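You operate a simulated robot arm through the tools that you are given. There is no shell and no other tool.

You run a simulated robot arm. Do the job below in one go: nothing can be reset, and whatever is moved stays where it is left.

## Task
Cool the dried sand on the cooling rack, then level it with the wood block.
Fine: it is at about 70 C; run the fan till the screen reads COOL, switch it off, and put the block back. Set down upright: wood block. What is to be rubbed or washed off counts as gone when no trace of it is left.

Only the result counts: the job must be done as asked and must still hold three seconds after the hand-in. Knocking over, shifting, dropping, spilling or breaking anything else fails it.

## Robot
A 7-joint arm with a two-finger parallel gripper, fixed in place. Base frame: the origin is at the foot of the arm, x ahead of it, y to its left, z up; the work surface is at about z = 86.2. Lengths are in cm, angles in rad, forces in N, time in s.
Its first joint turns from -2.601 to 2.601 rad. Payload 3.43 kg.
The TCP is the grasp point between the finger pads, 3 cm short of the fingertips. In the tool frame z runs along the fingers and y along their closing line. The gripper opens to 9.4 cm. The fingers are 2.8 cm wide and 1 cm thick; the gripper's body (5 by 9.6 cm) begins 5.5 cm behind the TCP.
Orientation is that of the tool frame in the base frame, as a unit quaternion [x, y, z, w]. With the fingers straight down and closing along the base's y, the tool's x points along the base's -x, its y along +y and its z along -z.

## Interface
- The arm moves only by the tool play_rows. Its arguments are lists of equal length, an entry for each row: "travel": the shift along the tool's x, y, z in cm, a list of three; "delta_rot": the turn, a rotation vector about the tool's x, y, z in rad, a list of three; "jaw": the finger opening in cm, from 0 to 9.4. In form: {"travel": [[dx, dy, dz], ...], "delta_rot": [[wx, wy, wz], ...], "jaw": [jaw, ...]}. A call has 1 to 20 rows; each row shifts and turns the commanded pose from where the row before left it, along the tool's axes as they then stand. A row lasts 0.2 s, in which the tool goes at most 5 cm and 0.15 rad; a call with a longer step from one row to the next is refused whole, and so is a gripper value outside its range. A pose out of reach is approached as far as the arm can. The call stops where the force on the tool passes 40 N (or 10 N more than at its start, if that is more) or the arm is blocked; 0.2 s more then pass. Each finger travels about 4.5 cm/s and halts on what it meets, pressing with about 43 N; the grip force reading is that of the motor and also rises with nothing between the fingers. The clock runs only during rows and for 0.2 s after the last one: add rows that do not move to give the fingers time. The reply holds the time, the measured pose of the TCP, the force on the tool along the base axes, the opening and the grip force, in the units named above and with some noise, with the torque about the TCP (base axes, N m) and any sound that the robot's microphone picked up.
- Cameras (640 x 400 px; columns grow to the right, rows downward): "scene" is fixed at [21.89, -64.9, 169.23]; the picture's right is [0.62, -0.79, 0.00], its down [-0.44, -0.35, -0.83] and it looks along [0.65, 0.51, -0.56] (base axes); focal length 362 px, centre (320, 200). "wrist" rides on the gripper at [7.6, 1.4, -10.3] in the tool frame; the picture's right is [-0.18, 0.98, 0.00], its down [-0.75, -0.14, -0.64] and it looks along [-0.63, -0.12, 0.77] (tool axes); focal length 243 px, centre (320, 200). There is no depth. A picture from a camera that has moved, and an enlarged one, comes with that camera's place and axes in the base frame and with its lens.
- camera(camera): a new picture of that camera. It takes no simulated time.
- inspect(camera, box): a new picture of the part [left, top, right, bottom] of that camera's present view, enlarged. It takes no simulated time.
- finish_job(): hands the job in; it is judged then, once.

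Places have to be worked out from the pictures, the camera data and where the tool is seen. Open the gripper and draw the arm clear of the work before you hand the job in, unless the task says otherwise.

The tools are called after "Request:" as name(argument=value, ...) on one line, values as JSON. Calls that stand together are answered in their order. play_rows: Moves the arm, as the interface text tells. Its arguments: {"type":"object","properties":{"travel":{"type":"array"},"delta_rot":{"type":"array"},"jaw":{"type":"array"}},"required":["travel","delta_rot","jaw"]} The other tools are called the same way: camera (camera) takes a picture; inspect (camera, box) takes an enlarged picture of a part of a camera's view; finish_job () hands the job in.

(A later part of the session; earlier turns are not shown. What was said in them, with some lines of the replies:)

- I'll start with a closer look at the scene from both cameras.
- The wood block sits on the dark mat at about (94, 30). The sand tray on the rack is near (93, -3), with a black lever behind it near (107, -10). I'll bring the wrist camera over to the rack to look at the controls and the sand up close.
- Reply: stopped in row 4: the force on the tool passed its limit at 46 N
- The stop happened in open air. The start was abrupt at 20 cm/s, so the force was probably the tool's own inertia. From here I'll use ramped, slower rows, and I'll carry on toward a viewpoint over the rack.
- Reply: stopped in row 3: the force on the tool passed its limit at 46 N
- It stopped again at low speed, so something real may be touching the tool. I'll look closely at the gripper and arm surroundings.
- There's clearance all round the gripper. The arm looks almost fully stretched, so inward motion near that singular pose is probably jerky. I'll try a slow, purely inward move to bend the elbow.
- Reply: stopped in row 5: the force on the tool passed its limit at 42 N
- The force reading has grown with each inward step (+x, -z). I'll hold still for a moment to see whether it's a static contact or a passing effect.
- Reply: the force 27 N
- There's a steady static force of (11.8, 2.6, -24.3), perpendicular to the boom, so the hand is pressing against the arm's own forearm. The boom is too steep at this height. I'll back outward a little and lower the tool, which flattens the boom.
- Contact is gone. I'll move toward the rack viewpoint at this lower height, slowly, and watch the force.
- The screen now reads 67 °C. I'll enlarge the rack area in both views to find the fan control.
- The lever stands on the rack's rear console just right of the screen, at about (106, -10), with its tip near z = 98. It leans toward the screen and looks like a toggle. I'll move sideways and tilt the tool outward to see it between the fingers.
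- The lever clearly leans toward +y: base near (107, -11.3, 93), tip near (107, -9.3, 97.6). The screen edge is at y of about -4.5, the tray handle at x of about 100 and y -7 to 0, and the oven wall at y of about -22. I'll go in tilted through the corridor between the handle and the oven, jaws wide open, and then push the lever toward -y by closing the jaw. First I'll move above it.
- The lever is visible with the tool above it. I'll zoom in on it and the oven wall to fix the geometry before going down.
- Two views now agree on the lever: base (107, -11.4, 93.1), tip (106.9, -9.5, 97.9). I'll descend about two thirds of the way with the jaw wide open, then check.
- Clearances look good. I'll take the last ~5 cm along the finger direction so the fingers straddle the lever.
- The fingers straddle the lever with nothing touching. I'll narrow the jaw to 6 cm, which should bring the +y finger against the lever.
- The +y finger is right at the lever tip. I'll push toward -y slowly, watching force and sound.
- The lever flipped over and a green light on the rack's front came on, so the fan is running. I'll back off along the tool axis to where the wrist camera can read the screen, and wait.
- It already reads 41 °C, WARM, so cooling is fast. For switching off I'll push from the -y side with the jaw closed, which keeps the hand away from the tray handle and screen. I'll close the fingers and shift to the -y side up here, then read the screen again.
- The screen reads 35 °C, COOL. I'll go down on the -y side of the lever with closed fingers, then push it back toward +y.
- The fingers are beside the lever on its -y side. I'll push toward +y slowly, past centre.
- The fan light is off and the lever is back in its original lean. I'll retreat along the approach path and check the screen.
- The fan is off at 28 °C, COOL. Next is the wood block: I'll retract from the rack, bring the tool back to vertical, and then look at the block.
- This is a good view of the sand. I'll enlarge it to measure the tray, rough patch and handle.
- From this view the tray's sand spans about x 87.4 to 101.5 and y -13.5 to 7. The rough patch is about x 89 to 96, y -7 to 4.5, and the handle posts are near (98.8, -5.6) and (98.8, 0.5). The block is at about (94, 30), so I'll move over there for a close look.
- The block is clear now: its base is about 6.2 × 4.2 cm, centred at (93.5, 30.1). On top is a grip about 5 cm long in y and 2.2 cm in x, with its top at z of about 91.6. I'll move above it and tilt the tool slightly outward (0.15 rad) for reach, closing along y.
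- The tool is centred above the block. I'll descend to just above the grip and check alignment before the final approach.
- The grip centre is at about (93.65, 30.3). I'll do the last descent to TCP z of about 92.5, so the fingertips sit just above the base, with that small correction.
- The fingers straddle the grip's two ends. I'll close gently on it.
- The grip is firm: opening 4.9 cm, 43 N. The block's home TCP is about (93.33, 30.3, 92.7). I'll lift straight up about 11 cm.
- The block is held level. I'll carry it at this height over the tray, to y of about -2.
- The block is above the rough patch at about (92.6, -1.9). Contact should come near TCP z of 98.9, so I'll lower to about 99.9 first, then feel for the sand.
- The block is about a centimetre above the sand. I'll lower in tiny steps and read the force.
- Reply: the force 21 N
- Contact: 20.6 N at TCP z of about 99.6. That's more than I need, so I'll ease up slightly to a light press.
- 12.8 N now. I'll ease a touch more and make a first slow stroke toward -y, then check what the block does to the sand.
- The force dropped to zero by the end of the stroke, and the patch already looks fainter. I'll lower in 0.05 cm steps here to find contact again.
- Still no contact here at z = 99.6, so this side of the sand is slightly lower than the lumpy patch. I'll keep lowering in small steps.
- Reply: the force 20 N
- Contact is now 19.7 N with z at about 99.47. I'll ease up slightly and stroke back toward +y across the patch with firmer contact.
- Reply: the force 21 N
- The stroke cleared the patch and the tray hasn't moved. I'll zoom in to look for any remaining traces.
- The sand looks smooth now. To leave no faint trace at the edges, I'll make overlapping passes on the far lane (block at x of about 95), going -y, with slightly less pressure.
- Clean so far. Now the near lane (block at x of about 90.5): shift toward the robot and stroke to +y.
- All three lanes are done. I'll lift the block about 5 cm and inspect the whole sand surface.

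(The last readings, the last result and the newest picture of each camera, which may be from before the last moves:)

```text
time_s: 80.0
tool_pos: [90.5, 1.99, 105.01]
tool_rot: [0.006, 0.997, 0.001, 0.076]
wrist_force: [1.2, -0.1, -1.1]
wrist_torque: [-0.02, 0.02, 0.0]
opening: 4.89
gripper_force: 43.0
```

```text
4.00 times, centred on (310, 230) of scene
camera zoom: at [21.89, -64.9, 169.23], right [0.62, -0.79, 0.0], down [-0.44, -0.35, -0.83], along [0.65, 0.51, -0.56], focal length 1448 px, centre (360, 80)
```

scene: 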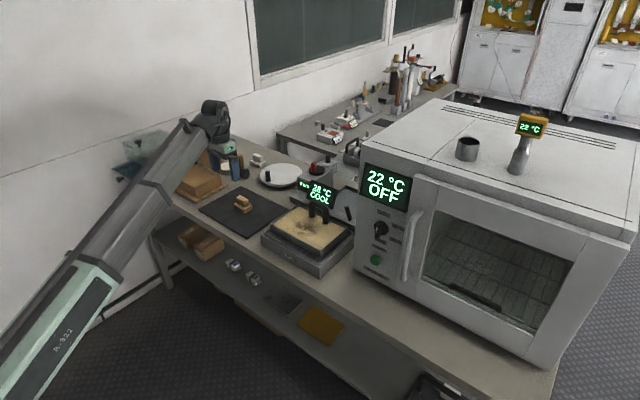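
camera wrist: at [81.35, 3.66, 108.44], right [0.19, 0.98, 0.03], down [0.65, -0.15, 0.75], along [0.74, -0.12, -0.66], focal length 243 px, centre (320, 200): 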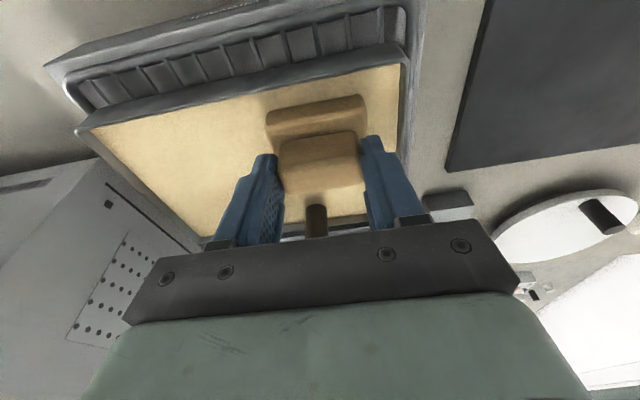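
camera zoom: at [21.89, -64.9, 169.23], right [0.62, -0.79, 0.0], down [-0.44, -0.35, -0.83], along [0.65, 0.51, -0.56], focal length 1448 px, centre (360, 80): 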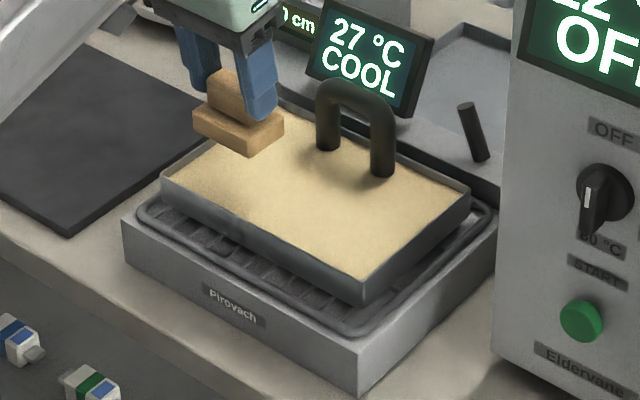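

The visible sand is smooth. I'll carry the block back above its spot on the mat, then check the area it was hiding.

Request:
play_rows(travel=[[-0.05, 0.5, 0.016], [-0.1, 1.0, 0.033], [-0.16, 1.6, 0.053], [-0.2, 2, 0.066], [-0.2, 2, 0.066], [-0.2, 2, 0.066], [-0.2, 2, 0.066], [-0.2, 2, 0.066], [-0.2, 2, 0.066], [-0.2, 2, 0.066], [-0.2, 2, 0.066], [-0.2, 2, 0.066], [-0.2, 2, 0.066], [-0.2, 2, 0.066], [-0.16, 1.6, 0.053], [-0.1, 1.0, 0.033], [-0.05, 0.5, 0.016], [0, 0, 0]], delta_rot=[[0, 0, 0], [0, 0, 0], [0, 0, 0], [0, 0, 0], [0, 0, 0], [0, 0, 0], [0, 0, 0], [0, 0, 0], [0, 0, 0], [0, 0, 0], [0, 0, 0], [0, 0, 0], [0, 0, 0], [0, 0, 0], [0, 0, 0], [0, 0, 0], [0, 0, 0], [0, 0, 0]], jaw=[4, 4, 4, 4, 4, 4, 4, 4, 4, 4, 4, 4, 4, 4, 4, 4, 4, 4])

Request:
inspect(camera="scene", box=[260, 180, 360, 280])

Request:
camera(camera="wrist")

Request:
inspect(camera="scene", box=[270, 200, 340, 255])

```text
time_s: 83.8
tool_pos: [93.65, 30.24, 104.47]
tool_rot: [0.006, 0.997, 0.0, 0.075]
wrist_force: [-0.4, 0.2, -1.3]
wrist_torque: [-0.01, -0.01, -0.02]
opening: 4.89
gripper_force: 43.1
```

```text
4.00 times, centred on (310, 230) of scene
camera zoom: at [21.89, -64.9, 169.23], right [0.62, -0.79, 0.0], down [-0.44, -0.35, -0.83], along [0.65, 0.51, -0.56], focal length 1448 px, centre (360, 80)
```

zoom: 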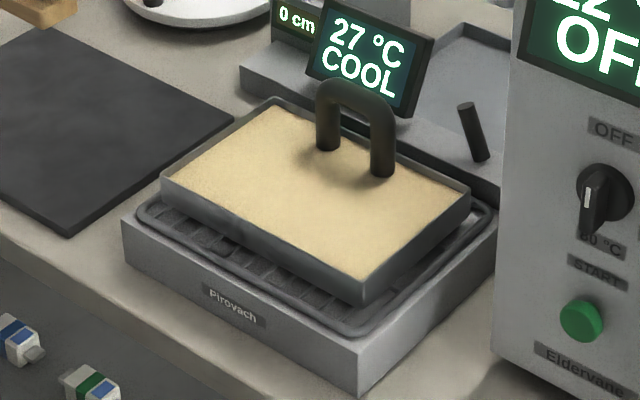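

```text
taken
camera wrist: at [84.54, 31.79, 113.41], right [0.19, 0.98, 0.03], down [0.65, -0.15, 0.75], along [0.74, -0.13, -0.66], focal length 243 px, centre (320, 200)
```

wrist: 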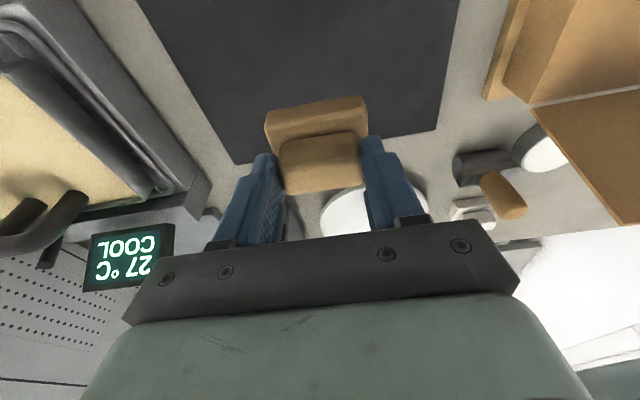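

```text
7.27 times, centred on (305, 228) of scene
camera zoom: at [21.89, -64.9, 169.23], right [0.62, -0.79, 0.0], down [-0.44, -0.35, -0.83], along [0.65, 0.51, -0.56], focal length 2634 px, centre (429, 0)
```

zoom: 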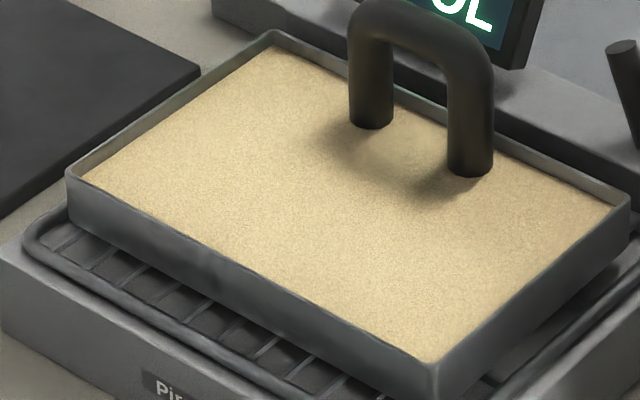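

The sand shows no trace, the tray hasn't moved, and the screen reads 27 °C, COOL. I'll lower the block toward its original spot, stopping a little above the mat.

Request:
play_rows(travel=[[0.04, 0, 0.22], [0.1, 0.01, 0.55], [0.16, 0.01, 0.87], [0.2, 0.01, 1.09], [0.2, 0.01, 1.09], [0.2, 0, 1.09], [0.2, 0, 1.09], [0.2, 0, 1.09], [0.2, 0, 1.09], [0.2, 0, 1.09], [0.16, 0, 0.87], [0.1, 0, 0.55], [0.04, 0, 0.22], [0, 0, 0]], delta_rot=[[0, 0, 0], [0, 0, 0], [0, 0, 0], [0, 0, 0], [0, 0, 0], [0, 0, 0], [0, 0, 0], [0, 0, 0], [0, 0, 0], [0, 0, 0], [0, 0, 0], [0, 0, 0], [0, 0, 0], [0, 0, 0]], jaw=[4, 4, 4, 4, 4, 4, 4, 4, 4, 4, 4, 4, 4, 4])

Request:
inspect(camera="scene", box=[215, 165, 275, 225])

```text
time_s: 86.8
tool_pos: [93.38, 30.28, 93.32]
tool_rot: [0.007, 0.997, 0.001, 0.077]
wrist_force: [0.2, -0.4, -1.1]
wrist_torque: [0.04, 0.0, 0.0]
opening: 4.89
gripper_force: 43.1
```

```text
6.67 times, centred on (245, 195) of scene
camera zoom: at [21.89, -64.9, 169.23], right [0.62, -0.79, 0.0], down [-0.44, -0.35, -0.83], along [0.65, 0.51, -0.56], focal length 2414 px, centre (820, 233)
```

zoom: 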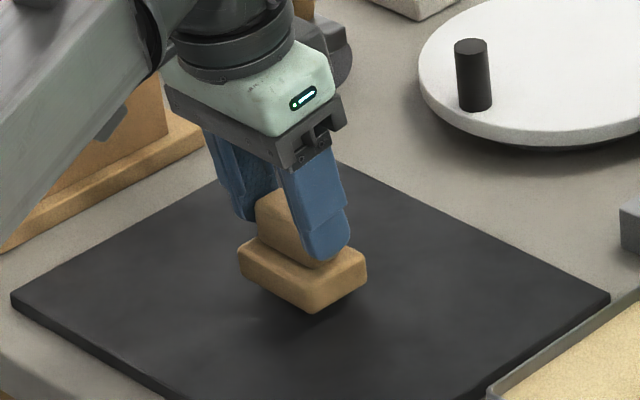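

The block is right above its old spot with a small gap. I'll lower in 0.1 cm steps until the mat carries it.

Request:
play_rows(travel=[[0.015, 0, 0.1], [0.015, 0, 0.1], [0.015, 0, 0.1], [0.015, 0, 0.1], [0.008, 0, 0.05], [0, 0, 0]], delta_rot=[[0, 0, 0], [0, 0, 0], [0, 0, 0], [0, 0, 0], [0, 0, 0], [0, 0, 0]], jaw=[4, 4, 4, 4, 4, 4])

```text
time_s: 88.2
tool_pos: [93.32, 30.27, 92.86]
tool_rot: [0.006, 0.997, 0.0, 0.076]
wrist_force: [1.0, 0.0, -0.7]
wrist_torque: [-0.02, 0.01, 0.02]
opening: 4.9
gripper_force: 42.8
```

Request:
play_rows(travel=[[0.008, 0, 0.05], [0.008, 0, 0.05], [0.008, 0, 0.05], [0, 0, 0]], delta_rot=[[0, 0, 0], [0, 0, 0], [0, 0, 0], [0, 0, 0]], jaw=[4, 4, 4, 4])

```text
time_s: 89.2
tool_pos: [93.31, 30.29, 92.76]
tool_rot: [0.005, 0.997, 0.0, 0.076]
wrist_force: [-0.4, 0.4, -1.3]
wrist_torque: [-0.01, -0.02, 0.0]
opening: 4.9
gripper_force: 43.2
```

No contact yet at about 92.75, so I'll keep going in 0.05 cm steps.

Request:
play_rows(travel=[[0.008, 0, 0.05], [0.008, 0, 0.05], [0, 0, 0]], delta_rot=[[0, 0, 0], [0, 0, 0], [0, 0, 0]], jaw=[4, 4, 4])

```text
time_s: 90.0
tool_pos: [93.45, 30.18, 92.74]
tool_rot: [0.006, 0.997, 0.0, 0.075]
wrist_force: [0.3, 0.5, -1.6]
wrist_torque: [0.02, 0.02, 0.01]
opening: 4.91
gripper_force: 43.0
```

Request:
play_rows(travel=[[0.008, 0, 0.05], [0.008, 0, 0.05], [0, 0, 0]], delta_rot=[[0, 0, 0], [0, 0, 0], [0, 0, 0]], jaw=[4, 4, 4])

Request:
inspect(camera="scene", box=[215, 165, 275, 225])

```text
time_s: 90.8
tool_pos: [93.46, 30.16, 92.67]
tool_rot: [0.006, 0.997, 0.001, 0.076]
wrist_force: [0.5, -3.1, 5.1]
wrist_torque: [-0.32, -0.04, 0.01]
opening: 4.88
gripper_force: 43.0
```

```text
6.67 times, centred on (245, 195) of scene
camera zoom: at [21.89, -64.9, 169.23], right [0.62, -0.79, 0.0], down [-0.44, -0.35, -0.83], along [0.65, 0.51, -0.56], focal length 2414 px, centre (820, 233)
```

zoom: 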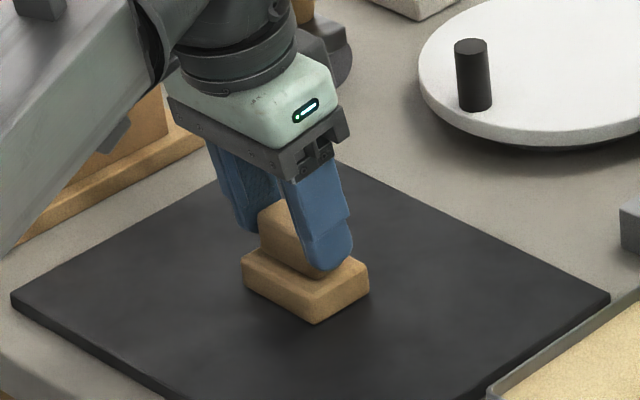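

The mat now carries the block (5 N up) and it matches its original place. I'll open the jaw gently.

Request:
play_rows(travel=[[0, 0, 0], [0, 0, 0], [0, 0, 0], [0, 0, 0], [0, 0, 0], [0, 0, 0], [0, 0, 0], [0, 0, 0], [0, 0, 0]], delta_rot=[[0, 0, 0], [0, 0, 0], [0, 0, 0], [0, 0, 0], [0, 0, 0], [0, 0, 0], [0, 0, 0], [0, 0, 0], [0, 0, 0]], jaw=[4.9, 5.1, 5.5, 6.0, 7.0, 8.0, 9.0, 9.4, 9.4])

Request:
camera(camera="wrist")

Request:
inspect(camera="scene", box=[215, 165, 275, 225])

```text
time_s: 92.8
tool_pos: [93.39, 30.23, 92.55]
tool_rot: [0.006, 0.997, -0.001, 0.076]
wrist_force: [0.2, 0.3, -0.4]
wrist_torque: [0.0, -0.02, -0.02]
opening: 9.39
gripper_force: 0.0
```

```text
taken
camera wrist: at [84.33, 31.83, 101.52], right [0.19, 0.98, 0.03], down [0.65, -0.15, 0.75], along [0.74, -0.12, -0.66], focal length 243 px, centre (320, 200)
```

wrist: 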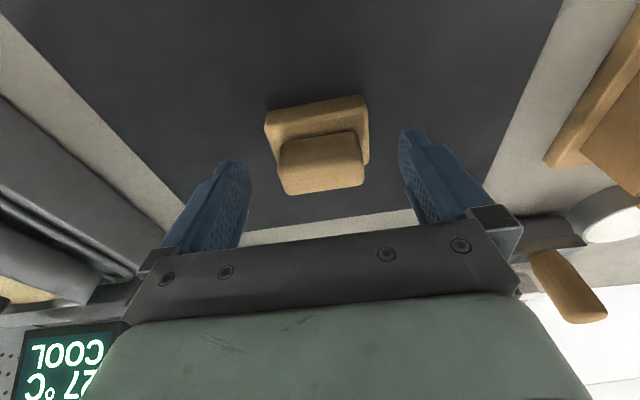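

```text
6.67 times, centred on (245, 195) of scene
camera zoom: at [21.89, -64.9, 169.23], right [0.62, -0.79, 0.0], down [-0.44, -0.35, -0.83], along [0.65, 0.51, -0.56], focal length 2414 px, centre (820, 233)
```

zoom: 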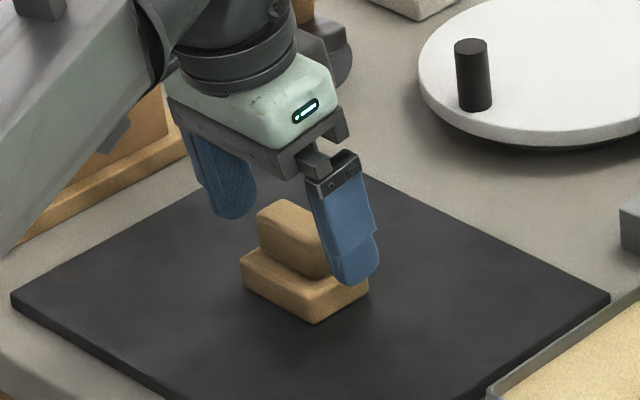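

The block is released, upright in its place. I'll raise the tool straight up, clear of it.

Request:
play_rows(travel=[[-0.03, 0, -0.2], [-0.08, 0, -0.5], [-0.14, 0, -0.9], [-0.19, 0, -1.25], [-0.19, 0, -1.25], [-0.19, 0, -1.25], [-0.19, 0, -1.25], [-0.19, 0, -1.25], [-0.19, 0, -1.25], [-0.19, 0, -1.25], [-0.14, 0, -0.9], [-0.08, 0, -0.5], [-0.03, 0, -0.2], [0, 0, 0]], delta_rot=[[0, 0, 0], [0, 0, 0], [0, 0, 0], [0, 0, 0], [0, 0, 0], [0, 0, 0], [0, 0, 0], [0, 0, 0], [0, 0, 0], [0, 0, 0], [0, 0, 0], [0, 0, 0], [0, 0, 0], [0, 0, 0]], jaw=[9.4, 9.4, 9.4, 9.4, 9.4, 9.4, 9.4, 9.4, 9.4, 9.4, 9.4, 9.4, 9.4, 9.4])

Request:
camera(camera="wrist")

Request:
camera(camera="scene")

Request:
inspect(camera="scene", box=[200, 150, 380, 280])

```text
time_s: 95.8
tool_pos: [93.43, 30.26, 104.73]
tool_rot: [0.006, 0.997, 0.0, 0.076]
wrist_force: [0.0, 0.2, -0.3]
wrist_torque: [-0.01, 0.02, 0.03]
opening: 9.4
gripper_force: 0.0
```

```text
taken
camera wrist: at [84.34, 31.81, 113.59], right [0.19, 0.98, 0.03], down [0.65, -0.15, 0.75], along [0.74, -0.12, -0.66], focal length 243 px, centre (320, 200)
```

wrist: 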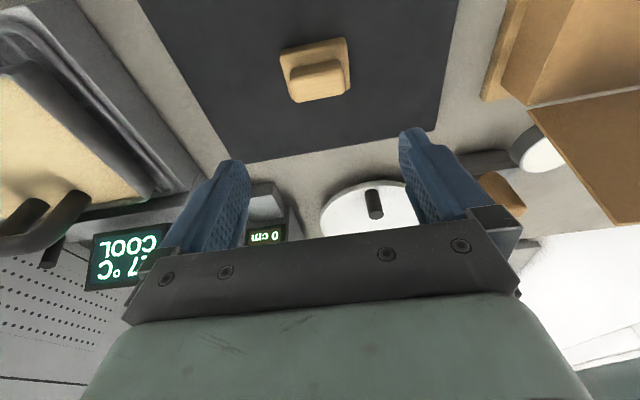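

```text
taken
```

scene: 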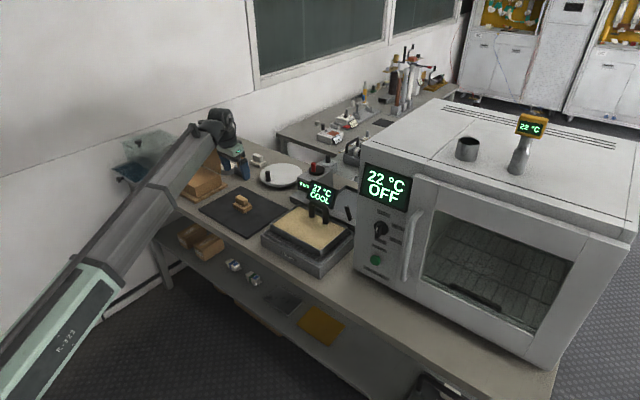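

```text
3.08 times, centred on (290, 215) of scene
camera zoom: at [21.89, -64.9, 169.23], right [0.62, -0.79, 0.0], down [-0.44, -0.35, -0.83], along [0.65, 0.51, -0.56], focal length 1114 px, centre (412, 154)
```

zoom: 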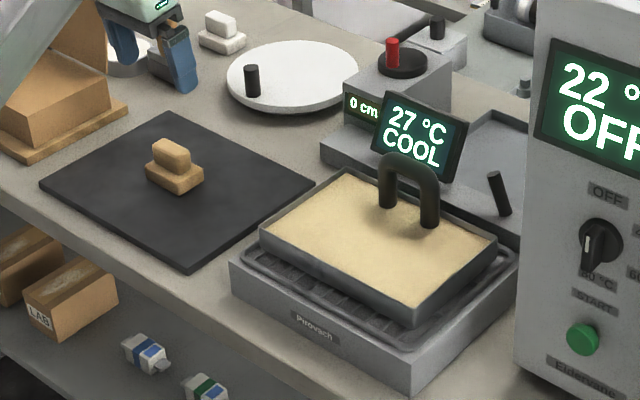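

Everything looks in place. Before handing in, I'll take one close look straight at the sand with the empty wrist camera to confirm no faint trace remains.

Request:
play_rows(travel=[[0.13, -0.5, -0.11], [0.25, -1.1, -0.22], [0.4, -1.8, -0.35], [0.5, -2.2, -0.43], [0.5, -2.2, -0.43], [0.5, -2.2, -0.43], [0.5, -2.2, -0.43], [0.5, -2.2, -0.43], [0.5, -2.2, -0.43], [0.5, -2.2, -0.43], [0.5, -2.2, -0.43], [0.5, -2.2, -0.43], [0.5, -2.2, -0.43], [0.5, -2.2, -0.43], [0.4, -1.8, -0.35], [0.25, -1.1, -0.22], [0.13, -0.5, -0.11], [0, 0, 0]], delta_rot=[[0, 0, 0], [0, 0, 0], [0, 0, 0], [0, 0, 0], [0, 0, 0], [0, 0, 0], [0, 0, 0], [0, 0, 0], [0, 0, 0], [0, 0, 0], [0, 0, 0], [0, 0, 0], [0, 0, 0], [0, 0, 0], [0, 0, 0], [0, 0, 0], [0, 0, 0], [0, 0, 0]], jaw=[9.4, 9.4, 9.4, 9.4, 9.4, 9.4, 9.4, 9.4, 9.4, 9.4, 9.4, 9.4, 9.4, 9.4, 9.4, 9.4, 9.4, 9.4])

Request:
camera(camera="wrist")

Request:
inspect(camera="wrist", box=[180, 0, 460, 230])

```text
time_s: 99.6
tool_pos: [85.0, -0.79, 109.5]
tool_rot: [0.006, 0.997, 0.001, 0.076]
wrist_force: [-0.9, -0.4, -0.4]
wrist_torque: [-0.01, 0.03, -0.04]
opening: 9.4
gripper_force: 0.0
```

```text
taken
camera wrist: at [76.03, 0.86, 118.44], right [0.19, 0.98, 0.03], down [0.65, -0.15, 0.75], along [0.74, -0.12, -0.66], focal length 243 px, centre (320, 200)
```

wrist: 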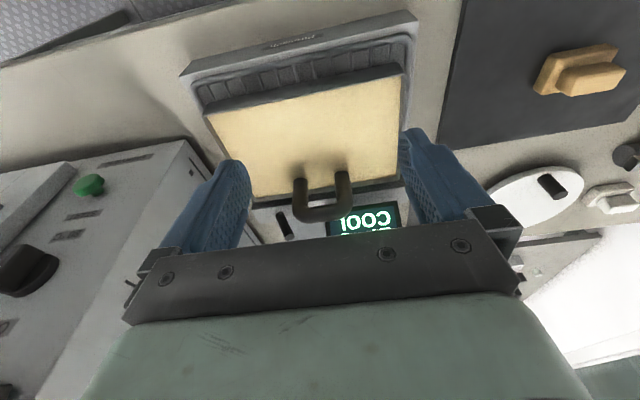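

```text
1.74 times, centred on (320, 115) of wrist
camera zoom: at [76.03, 0.86, 118.44], right [0.19, 0.98, 0.03], down [0.65, -0.15, 0.75], along [0.74, -0.12, -0.66], focal length 422 px, centre (320, 348)
```

zoom: 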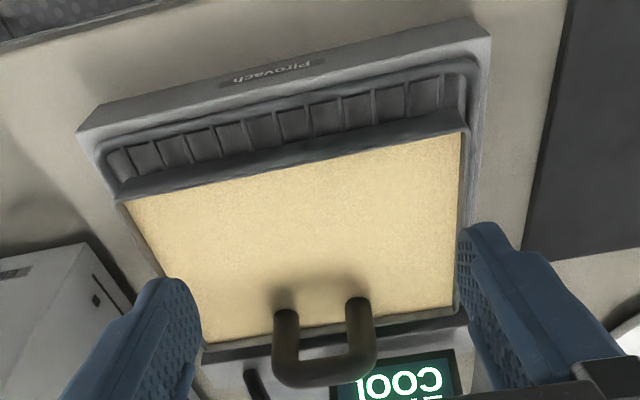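

The sand is completely smooth, with COOL on the screen and the lever in its off position. I'll move the open gripper aside from the rack before handing in.

Request:
play_rows(travel=[[0, 0.5, -0.2], [0, 1, -0.4], [0, 1.6, -0.5], [0, 2, -0.5], [0, 2, -0.5], [0, 2, -0.5], [0, 2, -0.4], [0, 1.6, -0.2], [0, 1, 0], [0, 0.5, 0], [0, 0, 0], [0, 0, 0]], delta_rot=[[0, 0, 0], [0, 0, 0], [0, 0, 0], [0, 0, 0], [0, 0, 0], [0, 0, 0], [0, 0, 0], [0, 0, 0], [0, 0, 0], [0, 0, 0], [0, 0, 0], [0, 0, 0]], jaw=[9.4, 9.4, 9.4, 9.4, 9.4, 9.4, 9.4, 9.4, 9.4, 9.4, 9.4, 9.4])

Request:
camera(camera="scene")

Request:
inspect(camera="scene", box=[200, 160, 380, 290])

```text
time_s: 102.2
tool_pos: [84.73, 13.6, 112.79]
tool_rot: [0.005, 0.997, 0.0, 0.076]
wrist_force: [-0.1, -0.6, 0.3]
wrist_torque: [0.01, 0.01, 0.02]
opening: 9.42
gripper_force: 0.1
```

```text
taken
```

scene: 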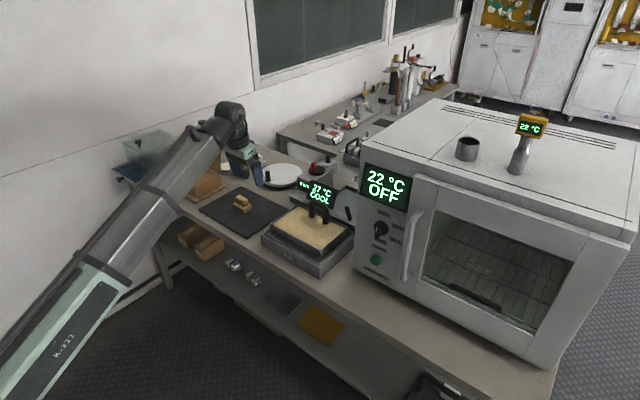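

```text
3.08 times, centred on (290, 225) of scene
camera zoom: at [21.89, -64.9, 169.23], right [0.62, -0.79, 0.0], down [-0.44, -0.35, -0.83], along [0.65, 0.51, -0.56], focal length 1114 px, centre (412, 123)
```

zoom: 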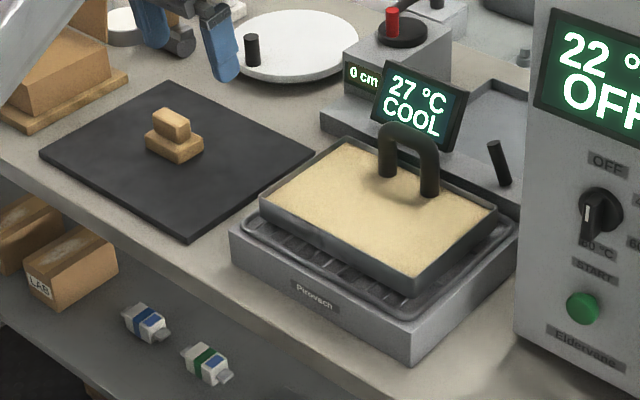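

The sand is cool (27 °C, COOL) and level, and the fan is off. The block is upright back on its mat, and the gripper is open and clear of the work. I'm handing in the job.

Request:
finish_job()

```text
The job is handed in.
```

The sand is cooled and levelled, and I've handed the job in; no verdict came back with the hand-in.

- **Cooling:** I ran the fan until the screen read COOL (35 °C), then switched it off. The screen read 27 °C, COOL at hand-in, and the rack's green light is out.
- **Levelling:** I rubbed the rough patch with the wood block in overlapping passes. A final close look with the wrist camera showed no trace, and the tray looked unmoved.
- **Wood block:** It is upright on its mat, within about 0.2 cm of where it started.

Early on, the hand pressed against the arm's own boom and stopped three moves. It was well above the bench and touched nothing else. At the end the gripper was open and clear of the work.
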